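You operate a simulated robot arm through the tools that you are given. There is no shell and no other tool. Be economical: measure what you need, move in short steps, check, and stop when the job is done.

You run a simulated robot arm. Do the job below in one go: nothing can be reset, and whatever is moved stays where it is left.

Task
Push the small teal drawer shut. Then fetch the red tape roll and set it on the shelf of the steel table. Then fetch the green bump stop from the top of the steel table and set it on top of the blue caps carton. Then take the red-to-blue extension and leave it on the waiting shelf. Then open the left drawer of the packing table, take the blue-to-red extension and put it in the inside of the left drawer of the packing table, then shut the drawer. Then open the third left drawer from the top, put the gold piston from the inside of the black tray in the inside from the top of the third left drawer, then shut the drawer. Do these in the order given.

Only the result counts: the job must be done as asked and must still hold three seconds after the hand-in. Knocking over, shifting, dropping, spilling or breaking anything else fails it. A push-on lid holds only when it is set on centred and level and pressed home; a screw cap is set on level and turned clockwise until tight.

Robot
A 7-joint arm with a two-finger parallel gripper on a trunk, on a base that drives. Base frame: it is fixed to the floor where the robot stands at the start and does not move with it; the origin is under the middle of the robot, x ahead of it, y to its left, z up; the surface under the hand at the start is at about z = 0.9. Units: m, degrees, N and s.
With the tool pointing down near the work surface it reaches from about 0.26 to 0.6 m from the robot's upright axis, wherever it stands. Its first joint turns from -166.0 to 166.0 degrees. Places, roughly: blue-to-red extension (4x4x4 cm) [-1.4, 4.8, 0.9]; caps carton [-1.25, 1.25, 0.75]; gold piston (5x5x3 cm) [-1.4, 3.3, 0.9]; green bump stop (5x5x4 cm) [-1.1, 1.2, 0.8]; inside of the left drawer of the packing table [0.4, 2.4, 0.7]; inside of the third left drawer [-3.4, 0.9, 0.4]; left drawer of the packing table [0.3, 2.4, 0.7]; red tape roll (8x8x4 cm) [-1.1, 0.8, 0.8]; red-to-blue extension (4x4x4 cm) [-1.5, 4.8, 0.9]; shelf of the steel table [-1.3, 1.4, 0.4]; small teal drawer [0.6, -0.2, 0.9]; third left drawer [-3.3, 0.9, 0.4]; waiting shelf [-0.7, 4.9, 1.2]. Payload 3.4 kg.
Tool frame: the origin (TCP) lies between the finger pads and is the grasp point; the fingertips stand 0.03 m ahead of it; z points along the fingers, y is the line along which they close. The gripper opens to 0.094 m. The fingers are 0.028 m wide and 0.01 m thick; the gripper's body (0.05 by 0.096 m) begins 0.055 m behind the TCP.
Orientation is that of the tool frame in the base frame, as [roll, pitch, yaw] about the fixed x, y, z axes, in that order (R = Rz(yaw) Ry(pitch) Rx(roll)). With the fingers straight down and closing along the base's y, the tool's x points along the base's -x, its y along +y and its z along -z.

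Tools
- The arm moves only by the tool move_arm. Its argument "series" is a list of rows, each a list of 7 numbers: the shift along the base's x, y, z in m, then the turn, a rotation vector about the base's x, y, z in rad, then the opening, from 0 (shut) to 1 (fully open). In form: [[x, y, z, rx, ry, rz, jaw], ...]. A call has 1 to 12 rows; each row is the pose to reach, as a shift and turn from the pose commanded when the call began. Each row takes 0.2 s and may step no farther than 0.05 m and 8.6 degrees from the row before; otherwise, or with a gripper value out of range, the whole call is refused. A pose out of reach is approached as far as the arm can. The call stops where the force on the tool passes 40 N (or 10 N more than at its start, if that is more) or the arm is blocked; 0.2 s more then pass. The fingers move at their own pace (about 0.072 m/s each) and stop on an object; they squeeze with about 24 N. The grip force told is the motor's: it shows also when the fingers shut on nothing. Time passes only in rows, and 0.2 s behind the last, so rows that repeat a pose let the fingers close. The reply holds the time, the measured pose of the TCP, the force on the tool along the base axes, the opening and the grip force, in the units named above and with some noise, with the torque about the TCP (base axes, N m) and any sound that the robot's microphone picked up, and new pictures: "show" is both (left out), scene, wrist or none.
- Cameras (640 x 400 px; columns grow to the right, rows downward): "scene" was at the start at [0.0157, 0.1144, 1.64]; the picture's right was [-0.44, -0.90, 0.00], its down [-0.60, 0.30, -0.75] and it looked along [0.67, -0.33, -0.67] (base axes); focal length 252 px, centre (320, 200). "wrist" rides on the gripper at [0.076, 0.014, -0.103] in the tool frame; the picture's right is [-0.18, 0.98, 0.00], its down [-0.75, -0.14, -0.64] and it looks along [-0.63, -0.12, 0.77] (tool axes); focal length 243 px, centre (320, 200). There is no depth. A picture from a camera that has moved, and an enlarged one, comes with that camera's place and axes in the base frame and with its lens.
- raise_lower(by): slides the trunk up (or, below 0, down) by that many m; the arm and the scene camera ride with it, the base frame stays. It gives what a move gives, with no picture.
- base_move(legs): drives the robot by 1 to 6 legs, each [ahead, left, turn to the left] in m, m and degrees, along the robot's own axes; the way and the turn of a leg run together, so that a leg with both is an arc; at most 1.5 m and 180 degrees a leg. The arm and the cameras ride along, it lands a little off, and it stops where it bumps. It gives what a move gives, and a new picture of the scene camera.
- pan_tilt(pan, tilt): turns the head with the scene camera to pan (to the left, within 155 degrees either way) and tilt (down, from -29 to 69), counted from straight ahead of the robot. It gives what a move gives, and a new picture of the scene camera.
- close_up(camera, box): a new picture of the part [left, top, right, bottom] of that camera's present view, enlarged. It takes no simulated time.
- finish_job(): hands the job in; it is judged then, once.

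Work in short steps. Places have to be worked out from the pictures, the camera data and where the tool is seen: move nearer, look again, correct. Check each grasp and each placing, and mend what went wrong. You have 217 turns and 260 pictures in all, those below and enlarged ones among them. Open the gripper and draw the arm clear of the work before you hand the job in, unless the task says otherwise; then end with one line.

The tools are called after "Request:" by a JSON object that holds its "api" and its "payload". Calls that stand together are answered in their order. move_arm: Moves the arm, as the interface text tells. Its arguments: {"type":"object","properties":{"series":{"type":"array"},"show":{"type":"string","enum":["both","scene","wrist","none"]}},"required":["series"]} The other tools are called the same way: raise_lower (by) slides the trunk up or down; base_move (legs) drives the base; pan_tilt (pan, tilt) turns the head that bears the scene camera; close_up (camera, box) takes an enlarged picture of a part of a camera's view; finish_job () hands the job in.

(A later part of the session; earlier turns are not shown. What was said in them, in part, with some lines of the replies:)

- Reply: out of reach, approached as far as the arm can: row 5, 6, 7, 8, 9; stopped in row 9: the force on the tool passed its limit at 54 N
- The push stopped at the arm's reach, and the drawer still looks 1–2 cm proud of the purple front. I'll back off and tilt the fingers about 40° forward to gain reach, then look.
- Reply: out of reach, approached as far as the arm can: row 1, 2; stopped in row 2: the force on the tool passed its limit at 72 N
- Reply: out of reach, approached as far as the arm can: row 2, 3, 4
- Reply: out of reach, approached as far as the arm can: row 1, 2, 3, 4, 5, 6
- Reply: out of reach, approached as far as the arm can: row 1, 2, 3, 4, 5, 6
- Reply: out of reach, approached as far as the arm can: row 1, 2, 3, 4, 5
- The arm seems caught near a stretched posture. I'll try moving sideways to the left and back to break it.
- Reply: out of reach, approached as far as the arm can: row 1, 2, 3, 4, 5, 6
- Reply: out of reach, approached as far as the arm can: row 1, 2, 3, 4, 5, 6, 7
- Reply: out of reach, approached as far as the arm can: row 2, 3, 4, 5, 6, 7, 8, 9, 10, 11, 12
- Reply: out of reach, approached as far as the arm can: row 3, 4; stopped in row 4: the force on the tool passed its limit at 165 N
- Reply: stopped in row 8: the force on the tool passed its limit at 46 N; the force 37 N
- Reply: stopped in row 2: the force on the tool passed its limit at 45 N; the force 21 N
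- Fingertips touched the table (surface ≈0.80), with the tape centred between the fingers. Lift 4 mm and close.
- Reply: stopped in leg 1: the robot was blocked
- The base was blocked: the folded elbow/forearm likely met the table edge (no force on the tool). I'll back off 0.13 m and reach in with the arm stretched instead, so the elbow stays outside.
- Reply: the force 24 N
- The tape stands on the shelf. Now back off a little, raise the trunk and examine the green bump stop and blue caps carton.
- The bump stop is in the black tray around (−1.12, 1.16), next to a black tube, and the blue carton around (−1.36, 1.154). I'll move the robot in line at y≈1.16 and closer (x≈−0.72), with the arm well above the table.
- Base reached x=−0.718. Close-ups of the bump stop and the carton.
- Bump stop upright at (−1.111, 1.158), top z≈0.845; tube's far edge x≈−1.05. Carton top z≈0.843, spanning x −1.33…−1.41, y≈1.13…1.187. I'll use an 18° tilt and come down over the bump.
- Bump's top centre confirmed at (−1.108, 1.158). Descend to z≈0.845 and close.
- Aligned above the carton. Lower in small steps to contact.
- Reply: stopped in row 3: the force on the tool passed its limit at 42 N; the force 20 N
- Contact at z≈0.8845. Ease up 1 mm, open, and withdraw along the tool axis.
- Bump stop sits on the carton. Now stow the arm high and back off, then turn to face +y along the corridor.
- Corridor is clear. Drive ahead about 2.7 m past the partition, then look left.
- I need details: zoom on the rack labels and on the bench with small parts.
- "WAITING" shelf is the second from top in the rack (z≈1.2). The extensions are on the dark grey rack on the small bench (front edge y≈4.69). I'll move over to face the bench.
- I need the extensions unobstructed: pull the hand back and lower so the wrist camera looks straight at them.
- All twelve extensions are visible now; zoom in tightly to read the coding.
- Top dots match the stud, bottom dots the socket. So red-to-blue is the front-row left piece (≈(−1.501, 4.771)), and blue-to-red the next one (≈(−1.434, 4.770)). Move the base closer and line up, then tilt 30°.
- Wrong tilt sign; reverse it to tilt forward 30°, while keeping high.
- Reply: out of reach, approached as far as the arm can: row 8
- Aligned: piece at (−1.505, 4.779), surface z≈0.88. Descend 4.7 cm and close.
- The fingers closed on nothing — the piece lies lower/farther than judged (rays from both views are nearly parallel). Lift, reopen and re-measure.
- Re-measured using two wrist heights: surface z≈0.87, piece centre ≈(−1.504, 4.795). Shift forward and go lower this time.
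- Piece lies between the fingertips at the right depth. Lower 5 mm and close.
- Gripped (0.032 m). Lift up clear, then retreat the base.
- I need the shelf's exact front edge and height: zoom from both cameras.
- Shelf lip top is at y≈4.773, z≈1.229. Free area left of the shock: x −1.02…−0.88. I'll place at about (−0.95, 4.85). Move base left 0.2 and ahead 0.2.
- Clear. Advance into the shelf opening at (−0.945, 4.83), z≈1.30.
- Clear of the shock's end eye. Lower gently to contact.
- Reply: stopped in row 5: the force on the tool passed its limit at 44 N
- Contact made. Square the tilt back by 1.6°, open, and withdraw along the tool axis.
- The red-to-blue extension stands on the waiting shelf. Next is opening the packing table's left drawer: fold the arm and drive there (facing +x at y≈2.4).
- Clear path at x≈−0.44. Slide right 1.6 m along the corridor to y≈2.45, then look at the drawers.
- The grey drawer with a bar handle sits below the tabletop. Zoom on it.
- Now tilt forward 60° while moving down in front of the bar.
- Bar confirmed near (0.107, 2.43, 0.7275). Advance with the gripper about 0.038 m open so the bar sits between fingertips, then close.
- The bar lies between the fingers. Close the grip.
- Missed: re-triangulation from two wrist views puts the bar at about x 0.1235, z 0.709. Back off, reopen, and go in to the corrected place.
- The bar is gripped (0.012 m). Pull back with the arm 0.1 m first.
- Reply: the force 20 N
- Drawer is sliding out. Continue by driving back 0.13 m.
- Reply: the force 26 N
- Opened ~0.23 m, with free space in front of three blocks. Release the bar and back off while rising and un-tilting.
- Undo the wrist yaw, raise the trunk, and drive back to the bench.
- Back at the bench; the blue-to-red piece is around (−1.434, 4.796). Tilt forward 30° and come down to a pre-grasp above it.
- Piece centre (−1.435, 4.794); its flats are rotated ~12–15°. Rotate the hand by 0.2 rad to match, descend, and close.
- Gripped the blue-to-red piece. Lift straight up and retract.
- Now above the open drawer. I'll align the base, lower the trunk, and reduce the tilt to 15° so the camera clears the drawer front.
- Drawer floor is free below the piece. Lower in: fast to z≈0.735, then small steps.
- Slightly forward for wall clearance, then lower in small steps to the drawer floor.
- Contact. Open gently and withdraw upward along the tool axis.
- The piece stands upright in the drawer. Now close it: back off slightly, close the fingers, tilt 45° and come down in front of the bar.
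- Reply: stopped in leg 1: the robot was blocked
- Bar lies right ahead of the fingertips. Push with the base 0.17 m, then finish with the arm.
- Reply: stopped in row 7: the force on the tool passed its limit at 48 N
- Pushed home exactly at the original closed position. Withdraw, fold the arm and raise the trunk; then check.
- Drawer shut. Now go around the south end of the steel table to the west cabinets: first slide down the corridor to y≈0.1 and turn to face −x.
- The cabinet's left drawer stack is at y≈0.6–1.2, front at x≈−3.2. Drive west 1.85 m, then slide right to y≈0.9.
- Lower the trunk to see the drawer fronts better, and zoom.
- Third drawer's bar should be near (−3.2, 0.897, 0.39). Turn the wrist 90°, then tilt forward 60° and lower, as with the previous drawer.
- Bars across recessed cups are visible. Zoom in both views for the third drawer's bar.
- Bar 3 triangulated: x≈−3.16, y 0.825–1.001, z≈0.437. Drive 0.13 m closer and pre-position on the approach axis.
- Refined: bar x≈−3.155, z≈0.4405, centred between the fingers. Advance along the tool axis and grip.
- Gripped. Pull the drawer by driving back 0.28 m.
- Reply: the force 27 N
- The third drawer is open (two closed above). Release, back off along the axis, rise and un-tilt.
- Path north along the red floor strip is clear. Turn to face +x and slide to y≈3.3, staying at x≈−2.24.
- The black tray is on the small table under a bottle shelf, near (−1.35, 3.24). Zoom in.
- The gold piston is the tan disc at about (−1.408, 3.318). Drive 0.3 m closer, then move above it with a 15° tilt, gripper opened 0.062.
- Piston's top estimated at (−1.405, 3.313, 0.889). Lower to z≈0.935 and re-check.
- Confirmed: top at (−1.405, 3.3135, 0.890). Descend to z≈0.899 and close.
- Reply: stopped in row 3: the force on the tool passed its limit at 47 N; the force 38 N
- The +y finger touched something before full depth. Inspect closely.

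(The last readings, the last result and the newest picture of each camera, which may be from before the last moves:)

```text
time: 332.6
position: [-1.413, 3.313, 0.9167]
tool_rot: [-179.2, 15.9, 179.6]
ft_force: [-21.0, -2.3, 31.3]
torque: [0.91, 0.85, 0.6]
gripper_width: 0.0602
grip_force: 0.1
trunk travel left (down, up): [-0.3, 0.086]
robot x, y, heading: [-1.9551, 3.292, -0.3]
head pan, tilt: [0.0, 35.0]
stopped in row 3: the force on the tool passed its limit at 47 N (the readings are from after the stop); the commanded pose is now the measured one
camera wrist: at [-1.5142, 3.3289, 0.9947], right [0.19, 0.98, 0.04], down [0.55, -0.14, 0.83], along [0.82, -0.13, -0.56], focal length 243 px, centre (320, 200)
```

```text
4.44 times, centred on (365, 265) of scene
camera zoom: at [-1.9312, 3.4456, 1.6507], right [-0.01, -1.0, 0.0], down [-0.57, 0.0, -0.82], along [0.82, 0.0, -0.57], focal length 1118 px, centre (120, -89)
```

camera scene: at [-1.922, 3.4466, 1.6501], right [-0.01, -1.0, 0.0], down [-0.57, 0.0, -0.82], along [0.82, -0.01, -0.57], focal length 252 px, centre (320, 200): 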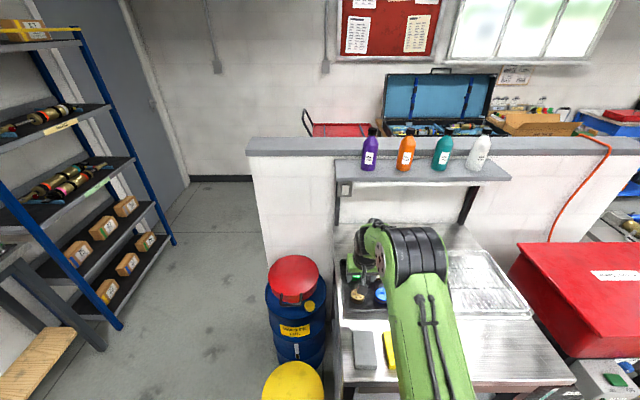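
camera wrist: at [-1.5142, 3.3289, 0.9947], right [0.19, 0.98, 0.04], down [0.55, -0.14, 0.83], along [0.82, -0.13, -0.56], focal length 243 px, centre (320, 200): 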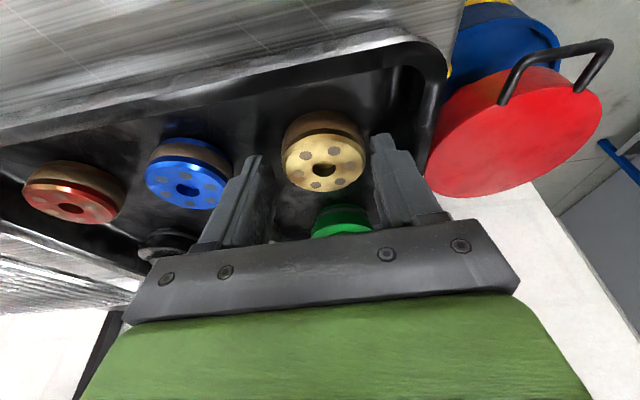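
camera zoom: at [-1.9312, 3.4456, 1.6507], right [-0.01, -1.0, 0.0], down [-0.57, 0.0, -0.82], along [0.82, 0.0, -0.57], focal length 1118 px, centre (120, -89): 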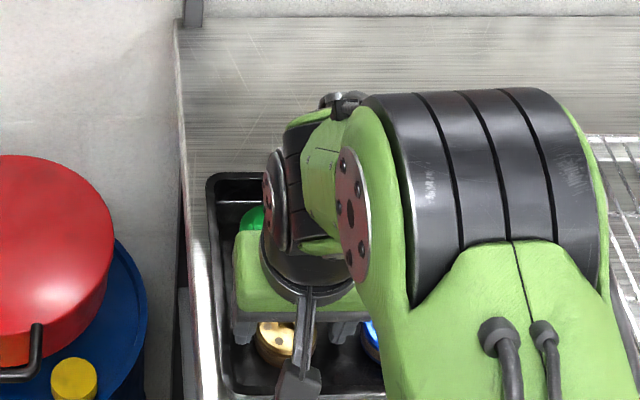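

Torque analysis says the +y finger's inner edge rests on the piston rim — I'm ~3 mm off in y. Lift, shift +3.5 mm, and descend again slightly less deep.

Request:
{"api": "move_arm", "payload": {"series": [[0, 0, 0.012, 0, 0.014, 0, 0.68], [0, 0.0035, 0.012, 0, 0.014, 0, 0.68], [0, 0.0035, 0.004, 0, 0.014, 0, 0.68], [0, 0.0035, -0.002, 0, 0.014, 0, 0.68], [0, 0.0035, -0.008, 0, 0.014, 0, 0.68]], "show": "wrist"}}

```text
time: 333.8
position: [-1.4075, 3.318, 0.9178]
tool_rot: [-179.4, 16.0, 179.6]
ft_force: [-17.2, -2.0, 23.4]
torque: [0.72, 0.65, 0.53]
gripper_width: 0.0627
grip_force: 0.1
trunk travel left (down, up): [-0.3, 0.086]
robot x, y, heading: [-1.9557, 3.2972, -0.4]
head pan, tilt: [0.0, 35.0]
stopped in row 5: the force on the tool passed its limit at 54 N (the readings are from after the stop); the commanded pose is now the measured one
camera wrist: at [-1.5095, 3.333, 0.9948], right [0.19, 0.98, 0.04], down [0.55, -0.14, 0.83], along [0.82, -0.13, -0.56], focal length 243 px, centre (320, 200)
```

wrist: 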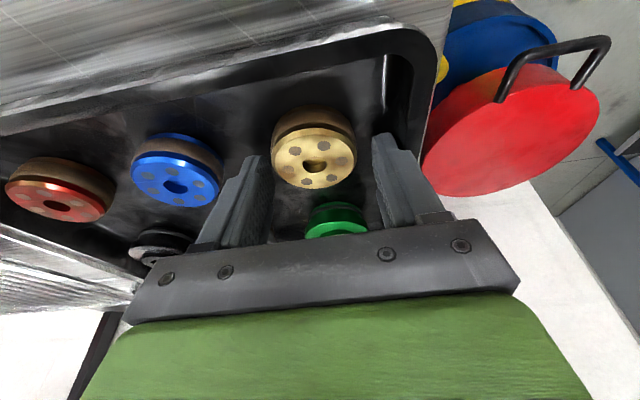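

Reconsidered: the force pattern matches flat contact with the tray floor (z≈0.885), so I'm already low enough. Lift 3 mm, shift back 12 mm in x and −5 mm in y to centre on the piston, then close.

Request:
{"api": "move_arm", "payload": {"series": [[0, 0, 0.006, 0, 0.016, 0, 0.72], [-0.006, -0.0025, 0.006, 0, 0.016, 0, 0.72], [-0.012, -0.005, 0.004, 0, 0.016, 0, 0.72]], "show": "wrist"}}

```text
time: 334.6
position: [-1.4148, 3.3124, 0.9173]
tool_rot: [-179.3, 15.0, 179.6]
ft_force: [0.2, 0.9, -0.1]
torque: [0.03, 0.0, 0.03]
gripper_width: 0.0675
grip_force: 0.2
trunk travel left (down, up): [-0.3, 0.086]
robot x, y, heading: [-1.9551, 3.3002, -0.5]
head pan, tilt: [0.0, 35.0]
camera wrist: at [-1.5154, 3.3283, 0.9969], right [0.19, 0.98, 0.04], down [0.56, -0.14, 0.82], along [0.81, -0.13, -0.58], focal length 243 px, centre (320, 200)
```

wrist: 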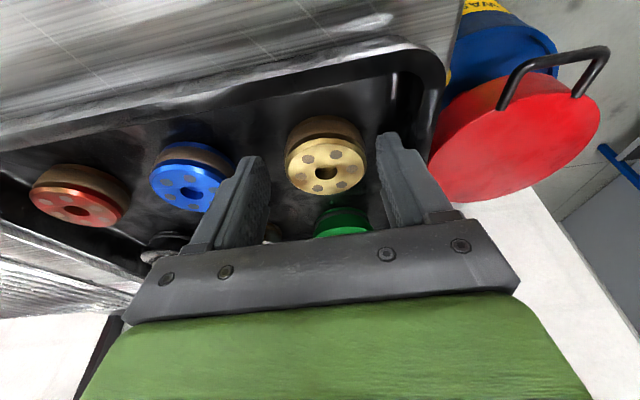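

Free of contact and centred. Close.

Request:
{"api": "move_arm", "payload": {"series": [[0, 0, -0.003, 0, 0, 0, 0.72], [0, 0, -0.003, 0, 0, 0, 0.4], [0, 0, -0.003, 0, 0, 0, 0], [0, 0, -0.003, 0, 0, 0, 0]], "show": "wrist"}}

```text
time: 335.6
position: [-1.4157, 3.3147, 0.9174]
tool_rot: [-179.3, 15.2, 179.5]
ft_force: [1.6, 9.0, 25.1]
torque: [0.92, 0.02, 0.0]
gripper_width: 0.0466
grip_force: 24.4
trunk travel left (down, up): [-0.3, 0.086]
robot x, y, heading: [-1.9535, 3.2963, -0.5]
head pan, tilt: [0.0, 35.0]
camera wrist: at [-1.5169, 3.3295, 0.996], right [0.19, 0.98, 0.04], down [0.56, -0.14, 0.82], along [0.81, -0.13, -0.57], focal length 243 px, centre (320, 200)
```

wrist: 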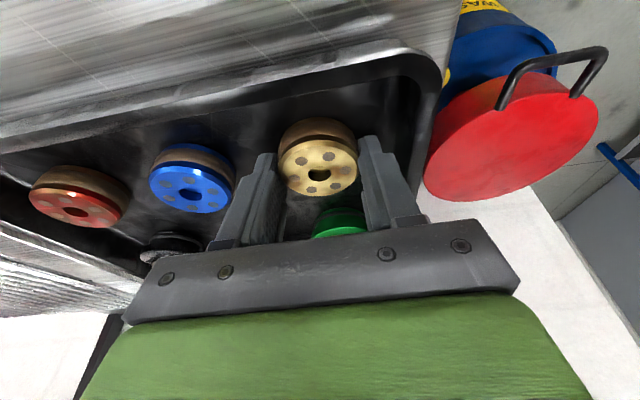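

Gripped at 0.047 m. Lift straight up and check.

Request:
{"api": "move_arm", "payload": {"series": [[0, 0, 0.01, 0, 0, 0, 0], [0, 0, 0.04, 0, 0, 0, 0], [-0.01, 0, 0.08, 0, 0, 0, 0], [-0.03, 0, 0.12, 0, 0, 0, 0]], "show": "wrist"}}

```text
time: 336.6
position: [-1.4476, 3.3132, 1.0347]
tool_rot: [-179.2, 14.9, 179.6]
ft_force: [0.1, -0.1, -0.9]
torque: [0.04, -0.01, 0.01]
gripper_width: 0.0463
grip_force: 24.0
trunk travel left (down, up): [-0.3, 0.086]
robot x, y, heading: [-1.9536, 3.2952, -0.3]
head pan, tilt: [0.0, 35.0]
camera wrist: at [-1.5479, 3.3291, 1.1143], right [0.19, 0.98, 0.03], down [0.56, -0.14, 0.82], along [0.81, -0.13, -0.58], focal length 243 px, centre (320, 200)
```

wrist: 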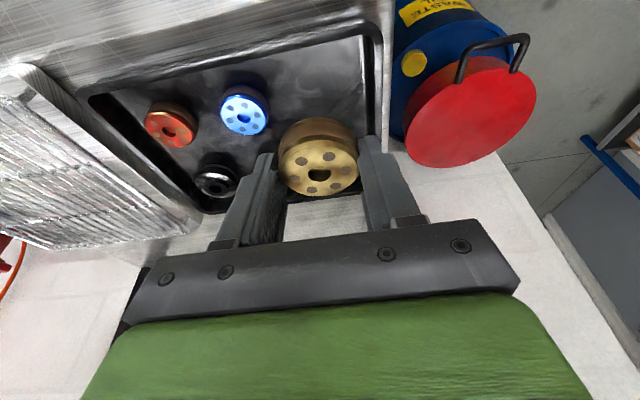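

Held. Raise further, then drive back to the open drawer.

Request:
{"api": "move_arm", "payload": {"series": [[-0.02, 0, 0.04, 0, 0, 0, 0], [-0.04, 0, 0.08, 0, 0, 0, 0], [-0.06, 0, 0.12, 0, 0, 0, 0], [-0.08, 0, 0.16, 0, 0, 0, 0]], "show": "none"}}

Request:
{"api": "base_move", "payload": {"legs": [[-0.3, 0, 0.3], [0, -1.2, 0], [0, -1.2, 0], [0, 0, 180]]}}

Request:
{"api": "pan_tilt", "payload": {"pan": 0, "tilt": 50}}

```text
time: 337.6
position: [-1.5266, 3.3126, 1.1964]
tool_rot: [-179.3, 14.9, 179.5]
ft_force: [0.8, 0.3, 0.0]
torque: [-0.01, -0.02, -0.01]
gripper_width: 0.0463
grip_force: 24.0
trunk travel left (down, up): [-0.3, 0.086]
robot x, y, heading: [-1.9551, 3.2927, -0.4]
head pan, tilt: [0.0, 35.0]
```

```text
time: 358.4
position: [-2.6786, 0.8584, 1.1955]
tool_rot: [-179.3, 14.8, 1.7]
ft_force: [-1.0, 0.1, -0.7]
torque: [0.0, 0.01, 0.03]
gripper_width: 0.0462
grip_force: 24.1
trunk travel left (down, up): [-0.3, 0.086]
robot x, y, heading: [-2.2507, 0.8908, -178.3]
head pan, tilt: [0.0, 35.0]
camera scene: at [-2.2749, 0.7385, 1.6501], right [-0.03, 1.0, 0.0], down [0.57, 0.02, -0.82], along [-0.82, -0.03, -0.57], focal length 252 px, centre (320, 200)
```

scene: 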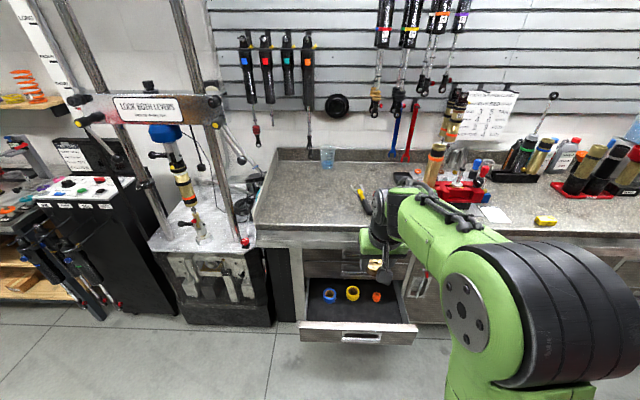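

```text
time: 359.2
position: [-2.6789, 0.857, 1.1968]
tool_rot: [-179.3, 15.0, 1.8]
ft_force: [-0.3, 0.5, -1.3]
torque: [0.04, -0.02, -0.02]
gripper_width: 0.0463
grip_force: 23.9
trunk travel left (down, up): [-0.3, 0.086]
robot x, y, heading: [-2.2516, 0.8948, -177.8]
head pan, tilt: [0.0, 50.0]
camera scene: at [-2.2639, 0.7389, 1.6285], right [-0.03, 1.0, 0.0], down [0.77, 0.03, -0.64], along [-0.64, -0.02, -0.77], focal length 252 px, centre (320, 200)
```

scene: 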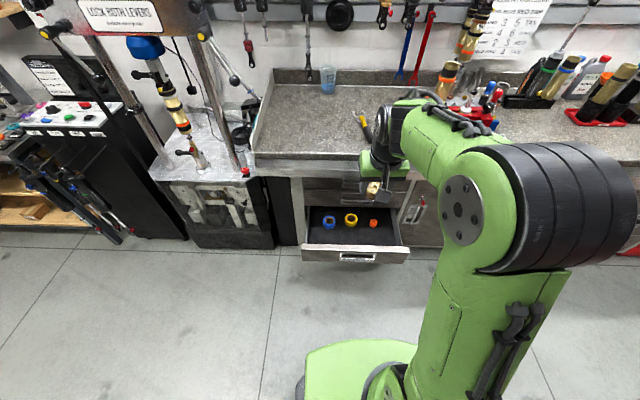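

Measure the drawer geometry before lowering: drive 0.2 m closer, lower the trunk, and look through the wrist camera.

Request:
{"api": "base_move", "payload": {"legs": [[0.2, 0, -2.2]]}}

Request:
{"api": "raise_lower", "payload": {"by": -0.3}}

Request:
{"api": "move_arm", "payload": {"series": [[-0.03, 0.005, -0.03, 0, 0, 0, 0], [-0.05, 0.01, -0.07, 0, 0, 0, 0], [-0.06, 0.015, -0.11, 0, 0, 0, 0], [-0.07, 0.02, -0.15, 0, 0, 0, 0]]}}

Request:
{"api": "close_up", "payload": {"camera": "scene", "box": [250, 180, 450, 320]}}

```text
time: 360.8
position: [-2.8828, 0.8719, 1.1964]
tool_rot: [-179.3, 14.8, -0.4]
ft_force: [0.1, -0.4, -0.6]
torque: [-0.01, -0.06, -0.01]
gripper_width: 0.0462
grip_force: 24.4
trunk travel left (down, up): [-0.3, 0.086]
robot x, y, heading: [-2.455, 0.8872, 179.8]
head pan, tilt: [0.0, 50.0]
camera scene: at [-2.4722, 0.7366, 1.6284], right [0.01, 1.0, 0.0], down [0.77, 0.0, -0.64], along [-0.64, 0.0, -0.77], focal length 252 px, centre (320, 200)
```

scene: 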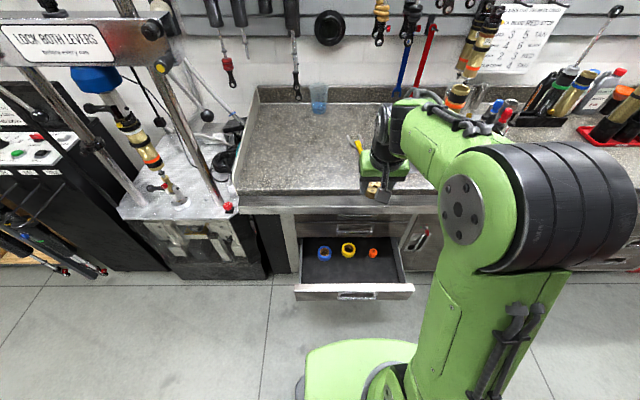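

```text
time: 363.8
position: [-2.881, 0.8716, 0.8964]
tool_rot: [-179.3, 14.8, -0.4]
ft_force: [-0.2, -0.4, 0.0]
torque: [-0.02, 0.01, -0.03]
gripper_width: 0.0463
grip_force: 23.8
trunk travel left (down, up): [0.0, 0.386]
robot x, y, heading: [-2.4535, 0.8855, 179.9]
head pan, tilt: [0.0, 50.0]
```

```text
time: 364.8
position: [-2.9513, 0.8921, 0.7467]
tool_rot: [-179.3, 15.0, -0.3]
ft_force: [0.2, -0.2, -0.5]
torque: [0.01, -0.02, 0.01]
gripper_width: 0.0464
grip_force: 23.8
trunk travel left (down, up): [0.0, 0.386]
robot x, y, heading: [-2.4545, 0.8886, 179.7]
head pan, tilt: [0.0, 50.0]
camera scene: at [-2.4713, 0.7367, 1.3294], right [0.01, 1.0, 0.0], down [0.77, 0.0, -0.64], along [-0.64, 0.0, -0.77], focal length 252 px, centre (320, 200)
camera wrist: at [-2.8525, 0.8744, 0.8253], right [-0.19, -0.98, 0.04], down [-0.56, 0.14, 0.82], along [-0.81, 0.13, -0.58], focal length 243 px, centre (320, 200)
```

scene: 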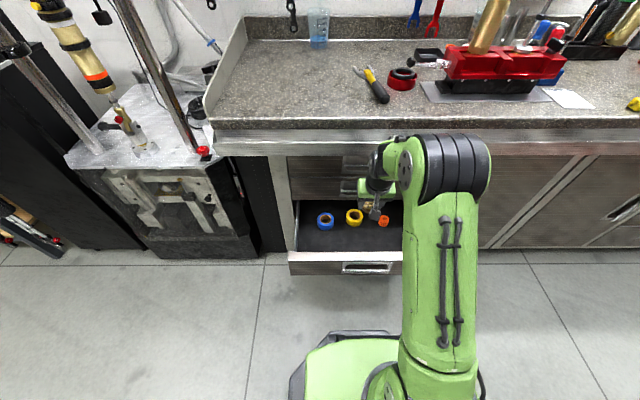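
wrist: 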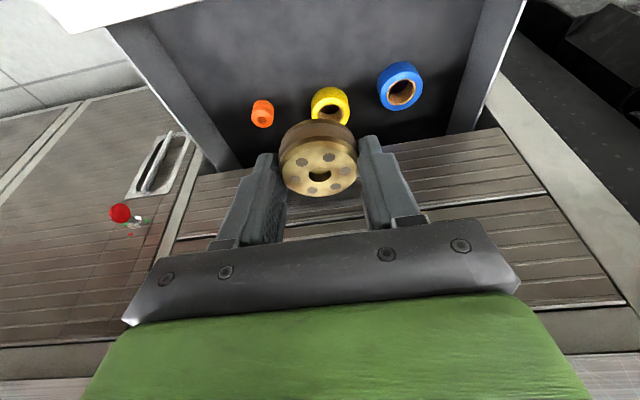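

```text
2.86 times, centred on (350, 250) of scene
camera zoom: at [-2.4713, 0.7367, 1.3294], right [0.01, 1.0, 0.0], down [0.77, 0.0, -0.64], along [-0.64, 0.0, -0.77], focal length 718 px, centre (234, 57)
```

zoom: 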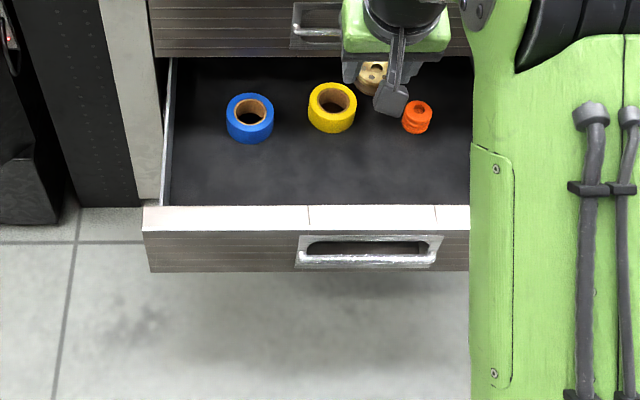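

Drawer front top is z≈0.483, floor ≈0.395. Descend to z≈0.56 first, then move to x≈−3.0 and go down to z≈0.46.

Request:
{"api": "move_arm", "payload": {"series": [[0, 0, -0.04, 0, 0, 0, 0], [0, 0, -0.08, 0, 0, 0, 0], [-0.005, 0, -0.12, 0, 0, 0, 0], [-0.015, 0, -0.16, 0, 0, 0, 0], [-0.035, 0, -0.2, 0, 0, 0, 0], [-0.05, 0, -0.23, 0, 0, 0, 0], [-0.05, 0, -0.26, 0, 0, 0, 0], [-0.05, 0, -0.28, 0, 0, 0, 0]]}}

Request:
{"api": "close_up", "payload": {"camera": "scene", "box": [250, 180, 450, 320]}}

```text
time: 366.6
position: [-3.0007, 0.8907, 0.467]
tool_rot: [-179.3, 14.8, -0.4]
ft_force: [-0.2, -0.6, -1.3]
torque: [0.01, 0.0, -0.01]
gripper_width: 0.0461
grip_force: 23.7
trunk travel left (down, up): [0.0, 0.386]
robot x, y, heading: [-2.4539, 0.8883, 179.4]
head pan, tilt: [0.0, 50.0]
camera scene: at [-2.471, 0.7366, 1.3294], right [0.01, 1.0, 0.0], down [0.77, 0.0, -0.64], along [-0.64, 0.0, -0.77], focal length 252 px, centre (320, 200)
camera wrist: at [-2.9021, 0.874, 0.5456], right [-0.19, -0.98, 0.04], down [-0.56, 0.14, 0.82], along [-0.81, 0.13, -0.58], focal length 243 px, centre (320, 200)
```

scene: 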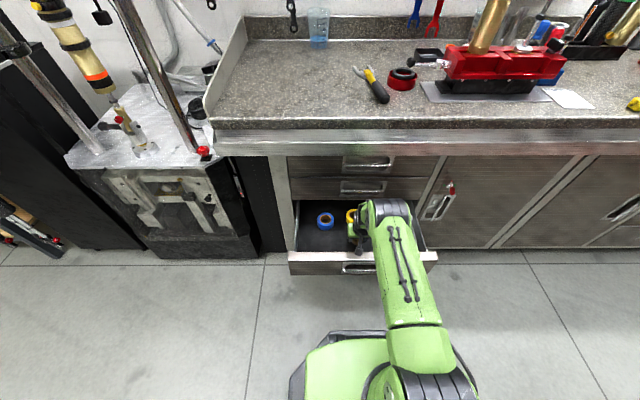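
wrist: 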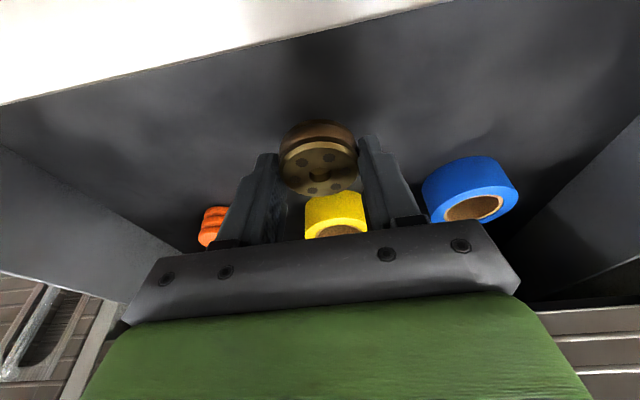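

```text
2.86 times, centred on (350, 250) of scene
camera zoom: at [-2.471, 0.7366, 1.3294], right [0.01, 1.0, 0.0], down [0.77, 0.0, -0.64], along [-0.64, 0.0, -0.77], focal length 718 px, centre (234, 57)
```

zoom: 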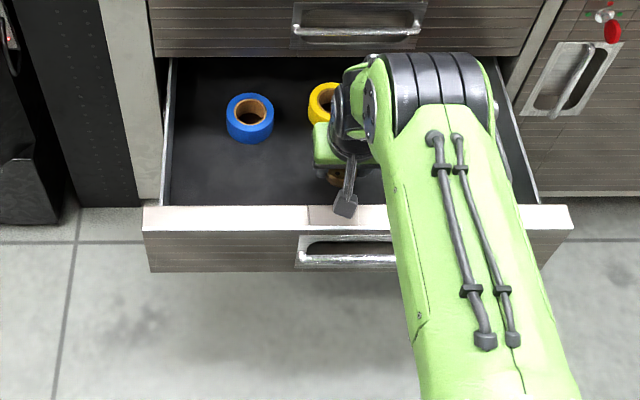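

All clear. Lower in 5 mm steps feeling for the floor.

Request:
{"api": "move_arm", "payload": {"series": [[0, 0, -0.007, 0, 0, 0, 0], [0, 0, -0.014, 0, 0, 0, 0], [0, 0, -0.02, 0, 0, 0, 0], [0, 0, -0.025, 0, 0, 0, 0], [0, 0, -0.03, 0, 0, 0, 0]], "show": "wrist"}}

```text
time: 367.8
position: [-3.0008, 0.8906, 0.4366]
tool_rot: [-179.3, 14.9, -0.4]
ft_force: [0.5, 1.0, -0.8]
torque: [0.02, -0.02, -0.01]
gripper_width: 0.0463
grip_force: 24.0
trunk travel left (down, up): [0.0, 0.386]
robot x, y, heading: [-2.4498, 0.8905, 179.7]
head pan, tilt: [0.0, 50.0]
camera wrist: at [-2.9021, 0.8741, 0.5168], right [-0.19, -0.98, 0.04], down [-0.56, 0.14, 0.82], along [-0.81, 0.13, -0.58], focal length 243 px, centre (320, 200)
```

wrist: 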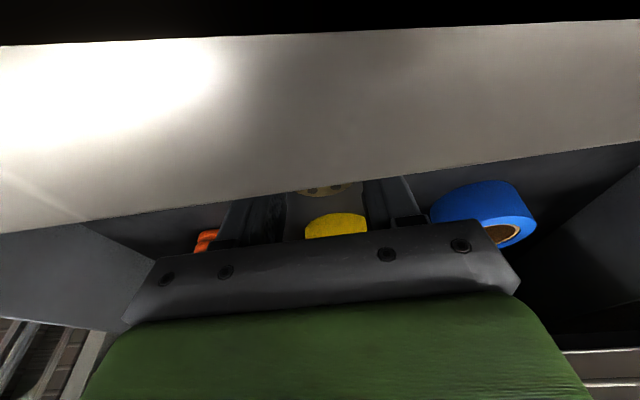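

No contact yet; continue in 3 mm steps.

Request:
{"api": "move_arm", "payload": {"series": [[0, 0, -0.003, 0, 0, 0, 0], [0, 0, -0.006, 0, 0, 0, 0], [0, 0, -0.009, 0, 0, 0, 0], [0, 0, -0.012, 0, 0, 0, 0], [0, 0, -0.015, 0, 0, 0, 0]], "show": "none"}}

Request:
{"api": "close_up", "payload": {"camera": "scene", "box": [300, 190, 420, 290]}}

```text
time: 368.4
position: [-3.0051, 0.8901, 0.4382]
tool_rot: [-179.3, 15.5, -0.4]
ft_force: [-2.0, 0.6, 18.0]
torque: [-0.16, -2.18, 0.07]
gripper_width: 0.0464
grip_force: 23.9
trunk travel left (down, up): [0.0, 0.386]
robot x, y, heading: [-2.4562, 0.8913, 179.6]
head pan, tilt: [0.0, 50.0]
stopped in row 2: the force on the tool passed its limit at 46 N (the readings are from after the stop); the commanded pose is now the measured one
```

```text
4.00 times, centred on (360, 240) of scene
camera zoom: at [-2.4698, 0.7367, 1.3295], right [0.01, 1.0, 0.0], down [0.77, 0.0, -0.64], along [-0.64, 0.0, -0.77], focal length 1006 px, centre (160, 40)
```

zoom: 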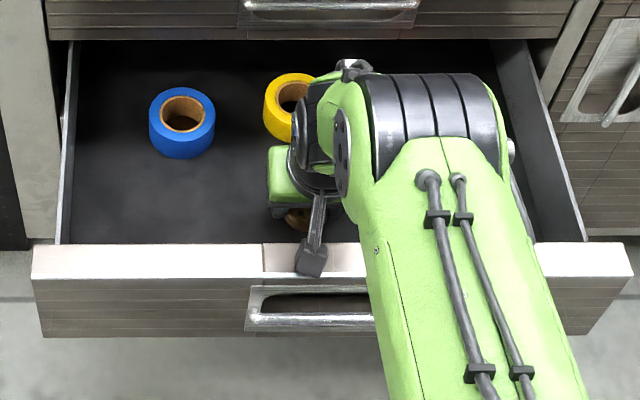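

The torque shows the wrist camera touched the drawer front's top edge. Rise, reduce the tilt to 5° (camera higher and further in), shift 2.5 cm inward, then lower again.

Request:
{"api": "move_arm", "payload": {"series": [[0, 0, 0.02, 0, 0, 0, 0], [0, 0, 0.05, 0, -0.06, 0, 0], [-0.01, 0, 0.06, 0, -0.12, 0, 0], [-0.025, 0, 0.05, 0, -0.18, 0, 0], [-0.025, 0, 0.03, 0, -0.18, 0, 0], [-0.025, 0, 0.015, 0, -0.18, 0, 0]]}}

```text
time: 369.8
position: [-3.0299, 0.8915, 0.4501]
tool_rot: [-179.2, 5.0, -0.3]
ft_force: [0.0, 0.6, -0.4]
torque: [-0.01, -0.02, -0.01]
gripper_width: 0.0465
grip_force: 23.5
trunk travel left (down, up): [0.0, 0.386]
robot x, y, heading: [-2.4532, 0.8892, 179.7]
head pan, tilt: [0.0, 50.0]
camera scene: at [-2.4709, 0.7367, 1.3294], right [0.01, 1.0, 0.0], down [0.77, 0.0, -0.64], along [-0.64, 0.0, -0.77], focal length 252 px, centre (320, 200)
camera wrist: at [-2.9446, 0.8742, 0.5458], right [-0.19, -0.98, 0.0], down [-0.69, 0.14, 0.71], along [-0.69, 0.13, -0.71], focal length 243 px, centre (320, 200)
```

scene: 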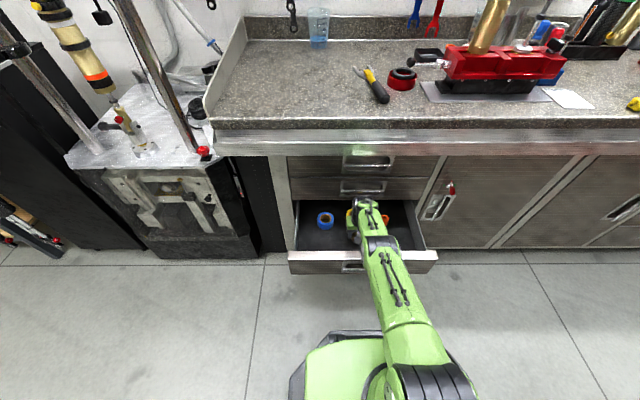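
wrist: 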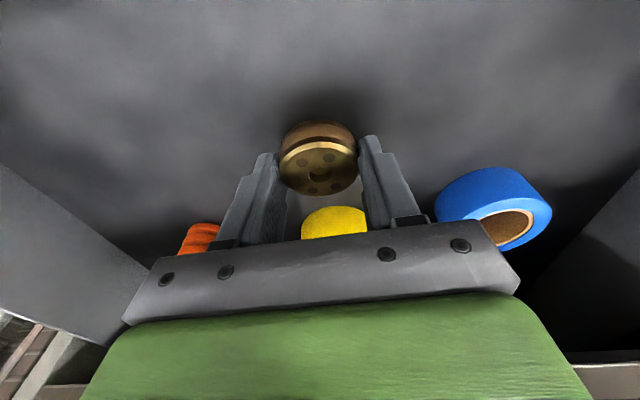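

Camera now has a free view inside the drawer. Lower in small steps.

Request:
{"api": "move_arm", "payload": {"series": [[0, 0, -0.005, 0, 0, 0, 0], [0, 0, -0.01, 0, 0, 0, 0], [0, 0, -0.014, 0, 0, 0, 0], [0, 0, -0.018, 0, 0, 0, 0], [0, 0, -0.022, 0, 0, 0, 0], [0, 0, -0.026, 0, 0, 0, 0]], "show": "wrist"}}

```text
time: 371.2
position: [-3.0176, 0.8889, 0.4302]
tool_rot: [-179.2, 4.8, -0.3]
ft_force: [-0.2, -0.9, -0.4]
torque: [0.0, 0.04, -0.03]
gripper_width: 0.0462
grip_force: 24.1
out of reach, approached as far as the arm can: row 1, 2, 3, 4, 5, 6
trunk travel left (down, up): [0.0, 0.386]
robot x, y, heading: [-2.452, 0.888, 179.6]
head pan, tilt: [0.0, 50.0]
camera wrist: at [-2.9346, 0.8737, 0.5256], right [-0.19, -0.98, 0.0], down [-0.7, 0.14, 0.71], along [-0.69, 0.13, -0.71], focal length 243 px, centre (320, 200)
```

wrist: 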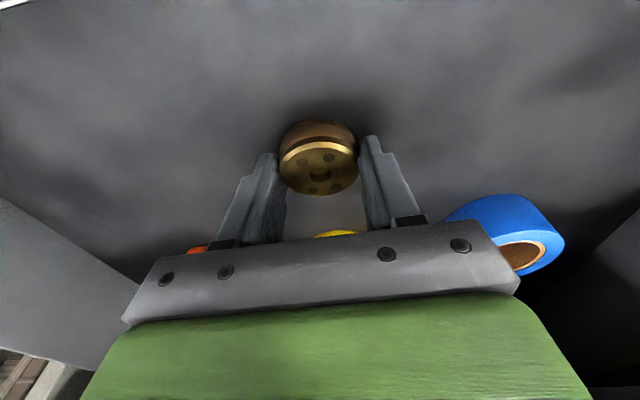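

Reach limit warning — avoid over-stretching. Step back up and inward right away to see that the arm follows.

Request:
{"api": "move_arm", "payload": {"series": [[0.01, 0, 0.015, 0, 0, 0, 0], [0.02, 0, 0.03, 0, 0, 0, 0], [0.02, 0, 0.05, 0, 0, 0, 0]], "show": "none"}}

```text
time: 372.0
position: [-2.998, 0.8907, 0.4794]
tool_rot: [-179.2, 4.9, -0.4]
ft_force: [-0.7, 0.2, -0.8]
torque: [-0.02, -0.02, -0.01]
gripper_width: 0.0461
grip_force: 23.9
trunk travel left (down, up): [0.0, 0.386]
robot x, y, heading: [-2.4538, 0.8895, 179.7]
head pan, tilt: [0.0, 50.0]
```

Good, it follows. Bring the arm back 5 cm, drive the base 8 cm closer, so the reach is comfortable.

Request:
{"api": "move_arm", "payload": {"series": [[0.025, 0, 0.01, 0, 0, 0, 0], [0.05, 0, 0.02, 0, 0, 0, 0]], "show": "none"}}

Request:
{"api": "base_move", "payload": {"legs": [[0.08, 0, 0]]}}

Request:
{"api": "close_up", "payload": {"camera": "wrist", "box": [0, 0, 640, 400]}}

```text
time: 372.6
position: [-2.9481, 0.8902, 0.5]
tool_rot: [-179.2, 5.0, -0.4]
ft_force: [-1.7, 0.6, 0.1]
torque: [0.0, 0.01, 0.02]
gripper_width: 0.0464
grip_force: 23.6
trunk travel left (down, up): [0.0, 0.386]
robot x, y, heading: [-2.4506, 0.8873, 179.6]
head pan, tilt: [0.0, 50.0]
```

```text
time: 373.6
position: [-3.0282, 0.8907, 0.4989]
tool_rot: [-179.3, 4.9, -0.4]
ft_force: [0.0, 1.0, -1.3]
torque: [0.03, 0.02, -0.02]
gripper_width: 0.0462
grip_force: 23.9
trunk travel left (down, up): [0.0, 0.386]
robot x, y, heading: [-2.5346, 0.8835, 179.7]
head pan, tilt: [0.0, 50.0]
camera scene: at [-2.5519, 0.737, 1.3294], right [0.0, 1.0, 0.0], down [0.77, 0.0, -0.64], along [-0.64, 0.0, -0.77], focal length 252 px, centre (320, 200)
```

scene: 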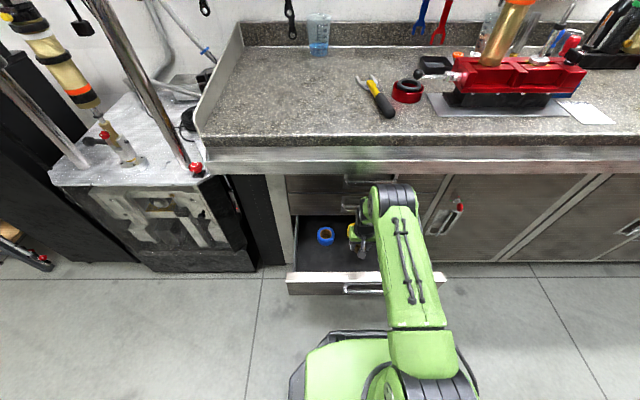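

```text
1.00 times, centred on (320, 200) of wrist (not enlarged: the box is as wide or as high as the picture)
camera zoom: at [-2.9448, 0.8735, 0.5951], right [-0.19, -0.98, 0.0], down [-0.7, 0.14, 0.71], along [-0.69, 0.13, -0.71], focal length 243 px, centre (320, 200)
```

zoom: 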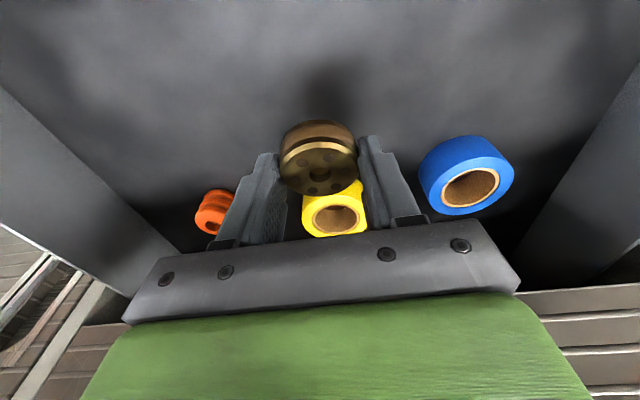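

Now lower with comfortable reach: to z≈0.445, then 4 mm steps.

Request:
{"api": "move_arm", "payload": {"series": [[0.004, 0, -0.02, 0, 0, 0, 0], [0.008, 0, -0.04, 0, 0, 0, 0], [0.008, 0, -0.053, 0, 0, 0, 0], [0.008, 0, -0.057, 0, 0, 0, 0], [0.008, 0, -0.061, 0, 0, 0, 0], [0.008, 0, -0.065, 0, 0, 0, 0], [0.008, 0, -0.069, 0, 0, 0, 0], [0.008, 0, -0.073, 0, 0, 0, 0]], "show": "wrist"}}

```text
time: 375.4
position: [-3.0199, 0.8895, 0.4267]
tool_rot: [-179.3, 5.1, -0.4]
ft_force: [1.6, -0.2, 14.0]
torque: [0.04, 0.23, -0.05]
gripper_width: 0.0462
grip_force: 23.8
trunk travel left (down, up): [0.0, 0.386]
robot x, y, heading: [-2.5334, 0.8843, 179.7]
head pan, tilt: [0.0, 50.0]
camera wrist: at [-2.937, 0.8735, 0.5237], right [-0.19, -0.98, 0.0], down [-0.69, 0.14, 0.71], along [-0.7, 0.13, -0.71], focal length 243 px, centre (320, 200)
```

wrist: 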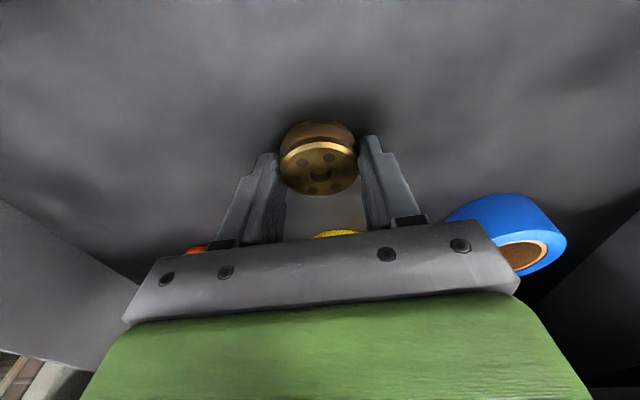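

Contact at z≈0.427 at the piston's far edge. Open and withdraw straight up.

Request:
{"api": "move_arm", "payload": {"series": [[0, 0, 0, 0, 0, 0, 0.53], [0, 0, 0, 0, 0, 0, 0.6], [0, 0, 0, 0, 0, 0, 0.7], [0, 0, 0.02, 0, 0, 0, 0.7], [0, 0, 0.05, 0, 0, 0, 0.7], [0.01, 0, 0.09, 0, 0, 0, 0.7], [0.03, 0, 0.13, 0, 0, 0, 0.7], [0.06, 0, 0.16, 0, 0, 0, 0.7], [0.09, 0, 0.19, 0, 0, 0, 0.7]]}}

```text
time: 377.4
position: [-2.9305, 0.8919, 0.6186]
tool_rot: [-179.2, 4.9, -0.5]
ft_force: [-0.1, 0.0, -0.3]
torque: [-0.03, -0.04, 0.03]
gripper_width: 0.0657
grip_force: 0.1
trunk travel left (down, up): [0.0, 0.386]
robot x, y, heading: [-2.5345, 0.8883, 179.7]
head pan, tilt: [0.0, 50.0]
camera scene: at [-2.5509, 0.7371, 1.3294], right [0.0, 1.0, 0.0], down [0.77, 0.0, -0.64], along [-0.64, 0.0, -0.77], focal length 252 px, centre (320, 200)
camera wrist: at [-2.8464, 0.8743, 0.7137], right [-0.19, -0.98, 0.0], down [-0.69, 0.14, 0.71], along [-0.69, 0.13, -0.71], focal length 243 px, centre (320, 200)
```

scene: 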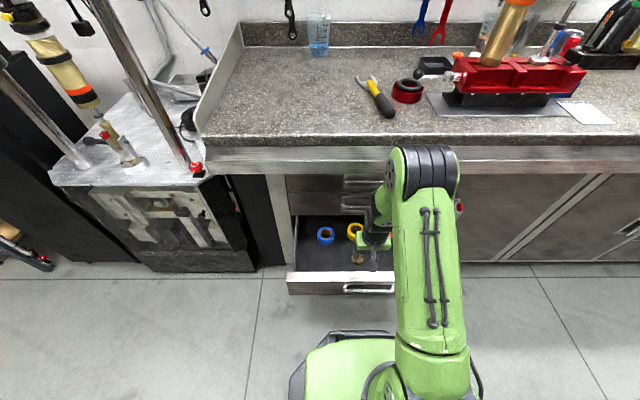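
wrist: 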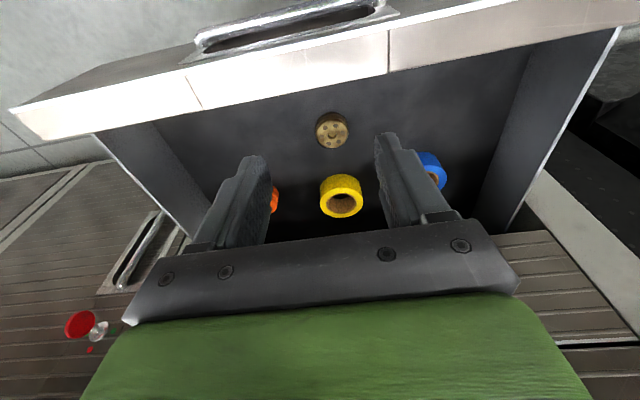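

The piston lies flat in the drawer. Now back off and prepare to push the drawer shut by its bar with closed fingers tilted 45°.

Request:
{"api": "base_move", "payload": {"legs": [[-0.22, 0, 0]]}}

Request:
{"api": "move_arm", "payload": {"series": [[-0.01, 0.005, -0.01, 0, 0.1, 0, 0.3], [-0.03, 0.01, -0.02, 0, 0.22, 0, 0], [-0.05, 0.015, -0.04, 0, 0.34, 0, 0], [-0.07, 0.02, -0.07, 0, 0.46, 0, 0], [-0.08, 0.02, -0.1, 0, 0.58, 0, 0], [-0.085, 0.02, -0.13, 0, 0.7, 0, 0], [-0.085, 0.02, -0.17, 0, 0.7, 0, 0]]}}

```text
time: 379.1
position: [-2.7114, 0.8896, 0.6173]
tool_rot: [-179.3, 4.9, -0.4]
ft_force: [0.6, 0.2, -0.7]
torque: [-0.01, 0.02, -0.02]
gripper_width: 0.0656
grip_force: 0.0
trunk travel left (down, up): [0.0, 0.386]
robot x, y, heading: [-2.317, 0.8844, 179.7]
head pan, tilt: [0.0, 50.0]
camera scene: at [-2.3323, 0.7359, 1.3294], right [0.01, 1.0, 0.0], down [0.77, 0.0, -0.64], along [-0.64, 0.0, -0.77], focal length 252 px, centre (320, 200)
```

scene: 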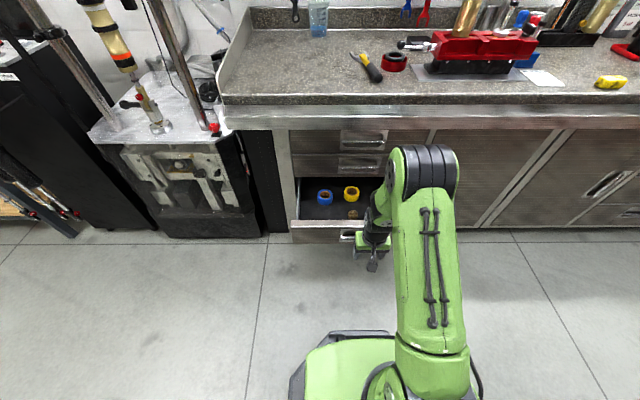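

```text
time: 380.7
position: [-2.7966, 0.9094, 0.4475]
tool_rot: [-179.5, 45.0, -0.6]
ft_force: [0.0, 0.1, -0.7]
torque: [-0.01, -0.02, -0.03]
gripper_width: 0.0001
grip_force: 24.0
trunk travel left (down, up): [0.0, 0.386]
robot x, y, heading: [-2.3137, 0.8872, 179.3]
head pan, tilt: [0.0, 50.0]
camera scene: at [-2.3328, 0.7359, 1.3294], right [0.01, 1.0, 0.0], down [0.77, 0.0, -0.64], along [-0.64, 0.0, -0.77], focal length 252 px, centre (320, 200)
camera wrist: at [-2.6712, 0.8939, 0.4661], right [-0.14, -0.98, 0.12], down [-0.07, 0.14, 0.99], along [-0.99, 0.13, -0.09], focal length 243 px, centre (320, 200)
```

scene: 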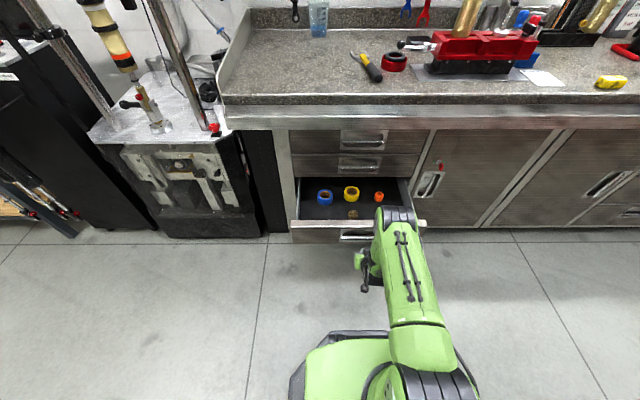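
wrist: 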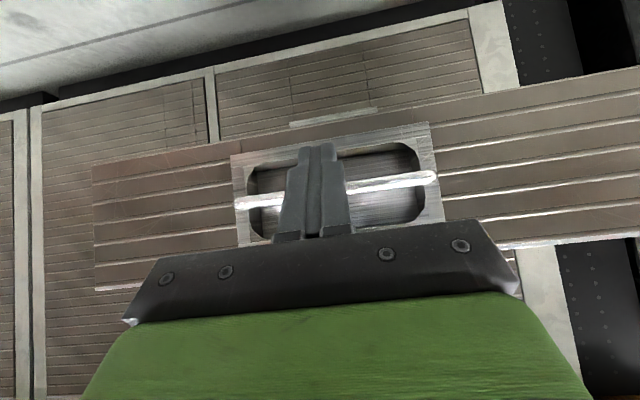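

Aligned with the bar. Push 0.24 m with the base, then the rest with the arm.

Request:
{"api": "base_move", "payload": {"legs": [[0.24, 0, 0]]}}

Request:
{"api": "move_arm", "payload": {"series": [[-0.02, 0, 0, 0, 0, 0, 0], [-0.04, 0, 0, 0, 0, 0, 0], [-0.055, 0, 0, 0, 0, 0, 0], [-0.065, 0, 0, 0, 0, 0, 0], [-0.073, 0, 0, 0, 0, 0, 0], [-0.08, 0, 0, 0, 0, 0, 0], [-0.086, 0, 0, 0, 0, 0, 0], [-0.092, 0, 0, 0, 0, 0, 0], [-0.098, 0, 0, 0, 0, 0, 0]]}}

```text
time: 382.5
position: [-3.0403, 0.9131, 0.447]
tool_rot: [-179.5, 45.1, -0.7]
ft_force: [0.4, -0.5, -0.9]
torque: [0.0, 0.0, 0.0]
gripper_width: 0.0001
grip_force: 24.0
trunk travel left (down, up): [0.0, 0.386]
robot x, y, heading: [-2.5602, 0.8875, 179.7]
head pan, tilt: [0.0, 50.0]
camera scene: at [-2.5772, 0.7375, 1.3294], right [0.01, 1.0, 0.0], down [0.77, -0.01, -0.64], along [-0.64, 0.0, -0.77], focal length 252 px, centre (320, 200)
```

scene: 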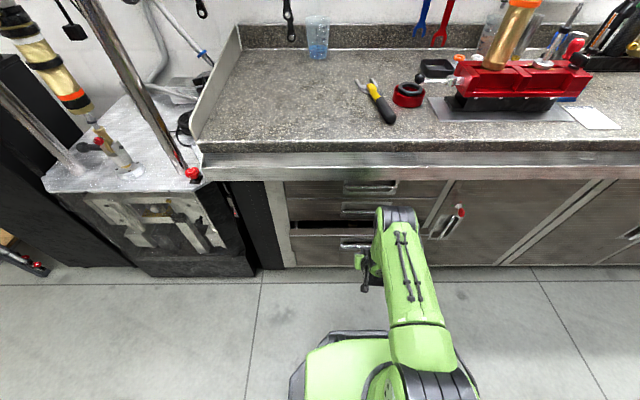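

```text
time: 384.2
position: [-3.1193, 0.9132, 0.4405]
tool_rot: [-179.5, 43.6, -0.7]
ft_force: [0.3, 0.5, -0.3]
torque: [-0.01, 0.01, 0.01]
gripper_width: 0.0001
grip_force: 23.3
trunk travel left (down, up): [0.0, 0.386]
robot x, y, heading: [-2.5591, 0.891, 179.5]
head pan, tilt: [0.0, 50.0]
stopped in row 8: the force on the tool passed its limit at 57 N (the readings are from after the stop); the commanded pose is now the measured one
camera scene: at [-2.5769, 0.7375, 1.3295], right [0.01, 1.0, 0.0], down [0.77, -0.01, -0.64], along [-0.64, 0.0, -0.77], focal length 252 px, centre (320, 200)
camera wrist: at [-2.9952, 0.8955, 0.4623], right [-0.15, -0.98, 0.12], down [-0.1, 0.14, 0.99], along [-0.98, 0.14, -0.12], focal length 243 px, centre (320, 200)
```

scene: 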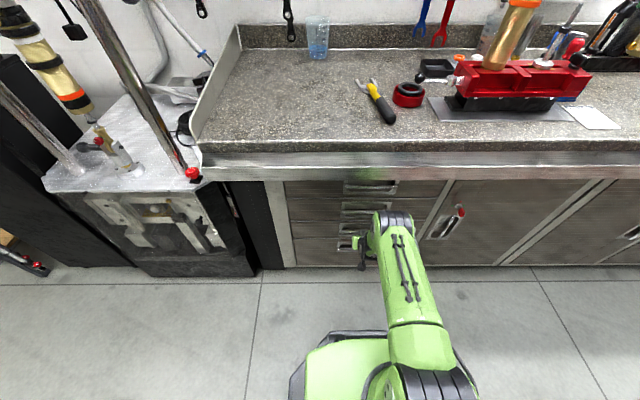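
wrist: 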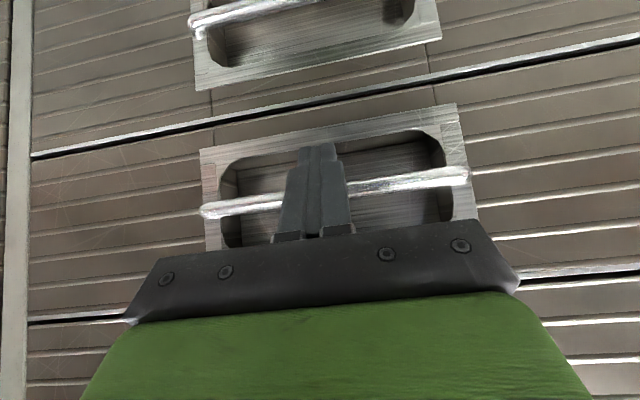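

Shut at the predicted position and flush. Withdraw, open the gripper, and check.

Request:
{"api": "base_move", "payload": {"legs": [[-0.25, 0, 0]]}}

Request:
{"api": "move_arm", "payload": {"series": [[0.0, 0, 0.03, 0, -0.12, 0, 0.3], [0.0, 0, 0.07, 0, -0.24, 0, 0.6], [0.01, 0, 0.11, 0, -0.36, 0, 1], [0.03, 0, 0.15, 0, -0.48, 0, 1], [0.05, 0, 0.19, 0, -0.6, 0, 1], [0.07, 0, 0.23, 0, -0.72, 0, 1], [0.09, 0, 0.27, 0, -0.76, 0, 1], [0.1, 0, 0.31, 0, -0.76, 0, 1]], "show": "none"}}

Request:
{"api": "pan_tilt", "payload": {"pan": -15, "tilt": 40}}

Request:
{"api": "close_up", "payload": {"camera": "scene", "box": [160, 150, 360, 290]}}

```text
time: 386.0
position: [-2.8686, 0.9109, 0.4397]
tool_rot: [-179.6, 43.6, -0.6]
ft_force: [-0.2, 0.2, 0.1]
torque: [0.01, -0.04, -0.01]
gripper_width: 0.0
grip_force: 23.8
trunk travel left (down, up): [0.0, 0.386]
robot x, y, heading: [-2.3075, 0.8895, 179.6]
head pan, tilt: [0.0, 50.0]
camera scene: at [-2.3257, 0.7358, 1.3294], right [0.01, 1.0, 0.0], down [0.77, 0.0, -0.64], along [-0.64, 0.0, -0.77], focal length 252 px, centre (320, 200)
```

scene: 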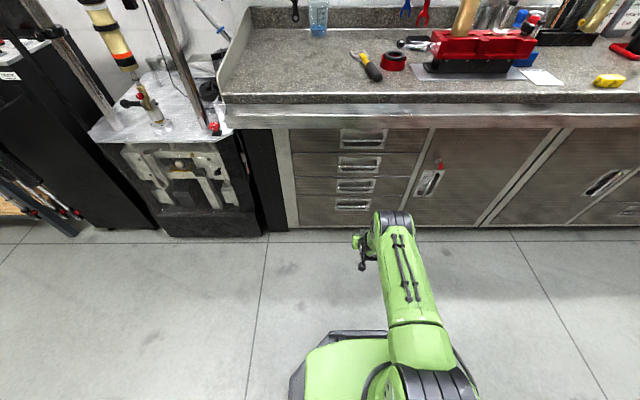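

```text
time: 387.8
position: [-2.7703, 0.9099, 0.7507]
tool_rot: [-179.0, 0.0, -0.4]
ft_force: [0.5, -0.4, 0.1]
torque: [-0.03, 0.0, 0.03]
gripper_width: 0.0942
grip_force: 0.0
trunk travel left (down, up): [0.0, 0.386]
robot x, y, heading: [-2.3059, 0.8887, 179.5]
head pan, tilt: [0.0, 50.0]
```

```text
time: 388.6
position: [-2.7707, 0.9111, 0.7489]
tool_rot: [-179.1, 0.1, -0.4]
ft_force: [-0.3, 0.1, 0.4]
torque: [0.0, 0.02, -0.01]
gripper_width: 0.0939
grip_force: 0.0
trunk travel left (down, up): [0.0, 0.386]
robot x, y, heading: [-2.3089, 0.8863, 180.0]
head pan, tilt: [-15.0, 40.0]
camera scene: at [-2.3309, 0.7577, 1.3436], right [0.26, 0.96, 0.0], down [0.62, -0.17, -0.77], along [-0.74, 0.2, -0.64], focal length 252 px, centre (320, 200)
```

scene: 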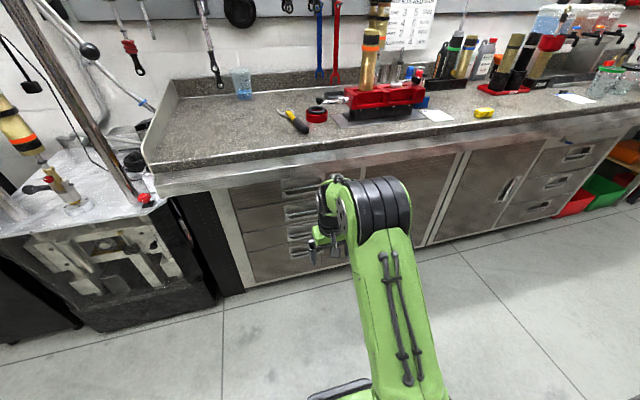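

```text
2.86 times, centred on (260, 220) of scene
camera zoom: at [-2.3309, 0.7577, 1.3436], right [0.26, 0.96, 0.0], down [0.62, -0.17, -0.77], along [-0.74, 0.2, -0.64], focal length 718 px, centre (491, 143)
```

zoom: 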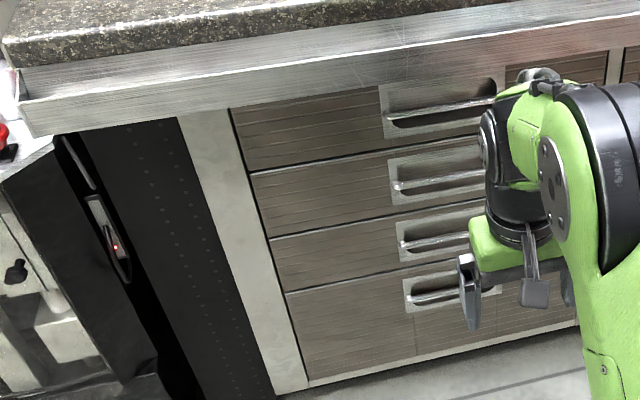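

All drawers are flush, the gripper is open and the arm is clear; every step has been checked. Handing in.

Request:
{"api": "finish_job", "payload": {}}

```text
The job is handed in.
```

I did all six tasks in the order given, checked each one in the pictures afterwards, and handed the job in with the gripper open and the arm clear.
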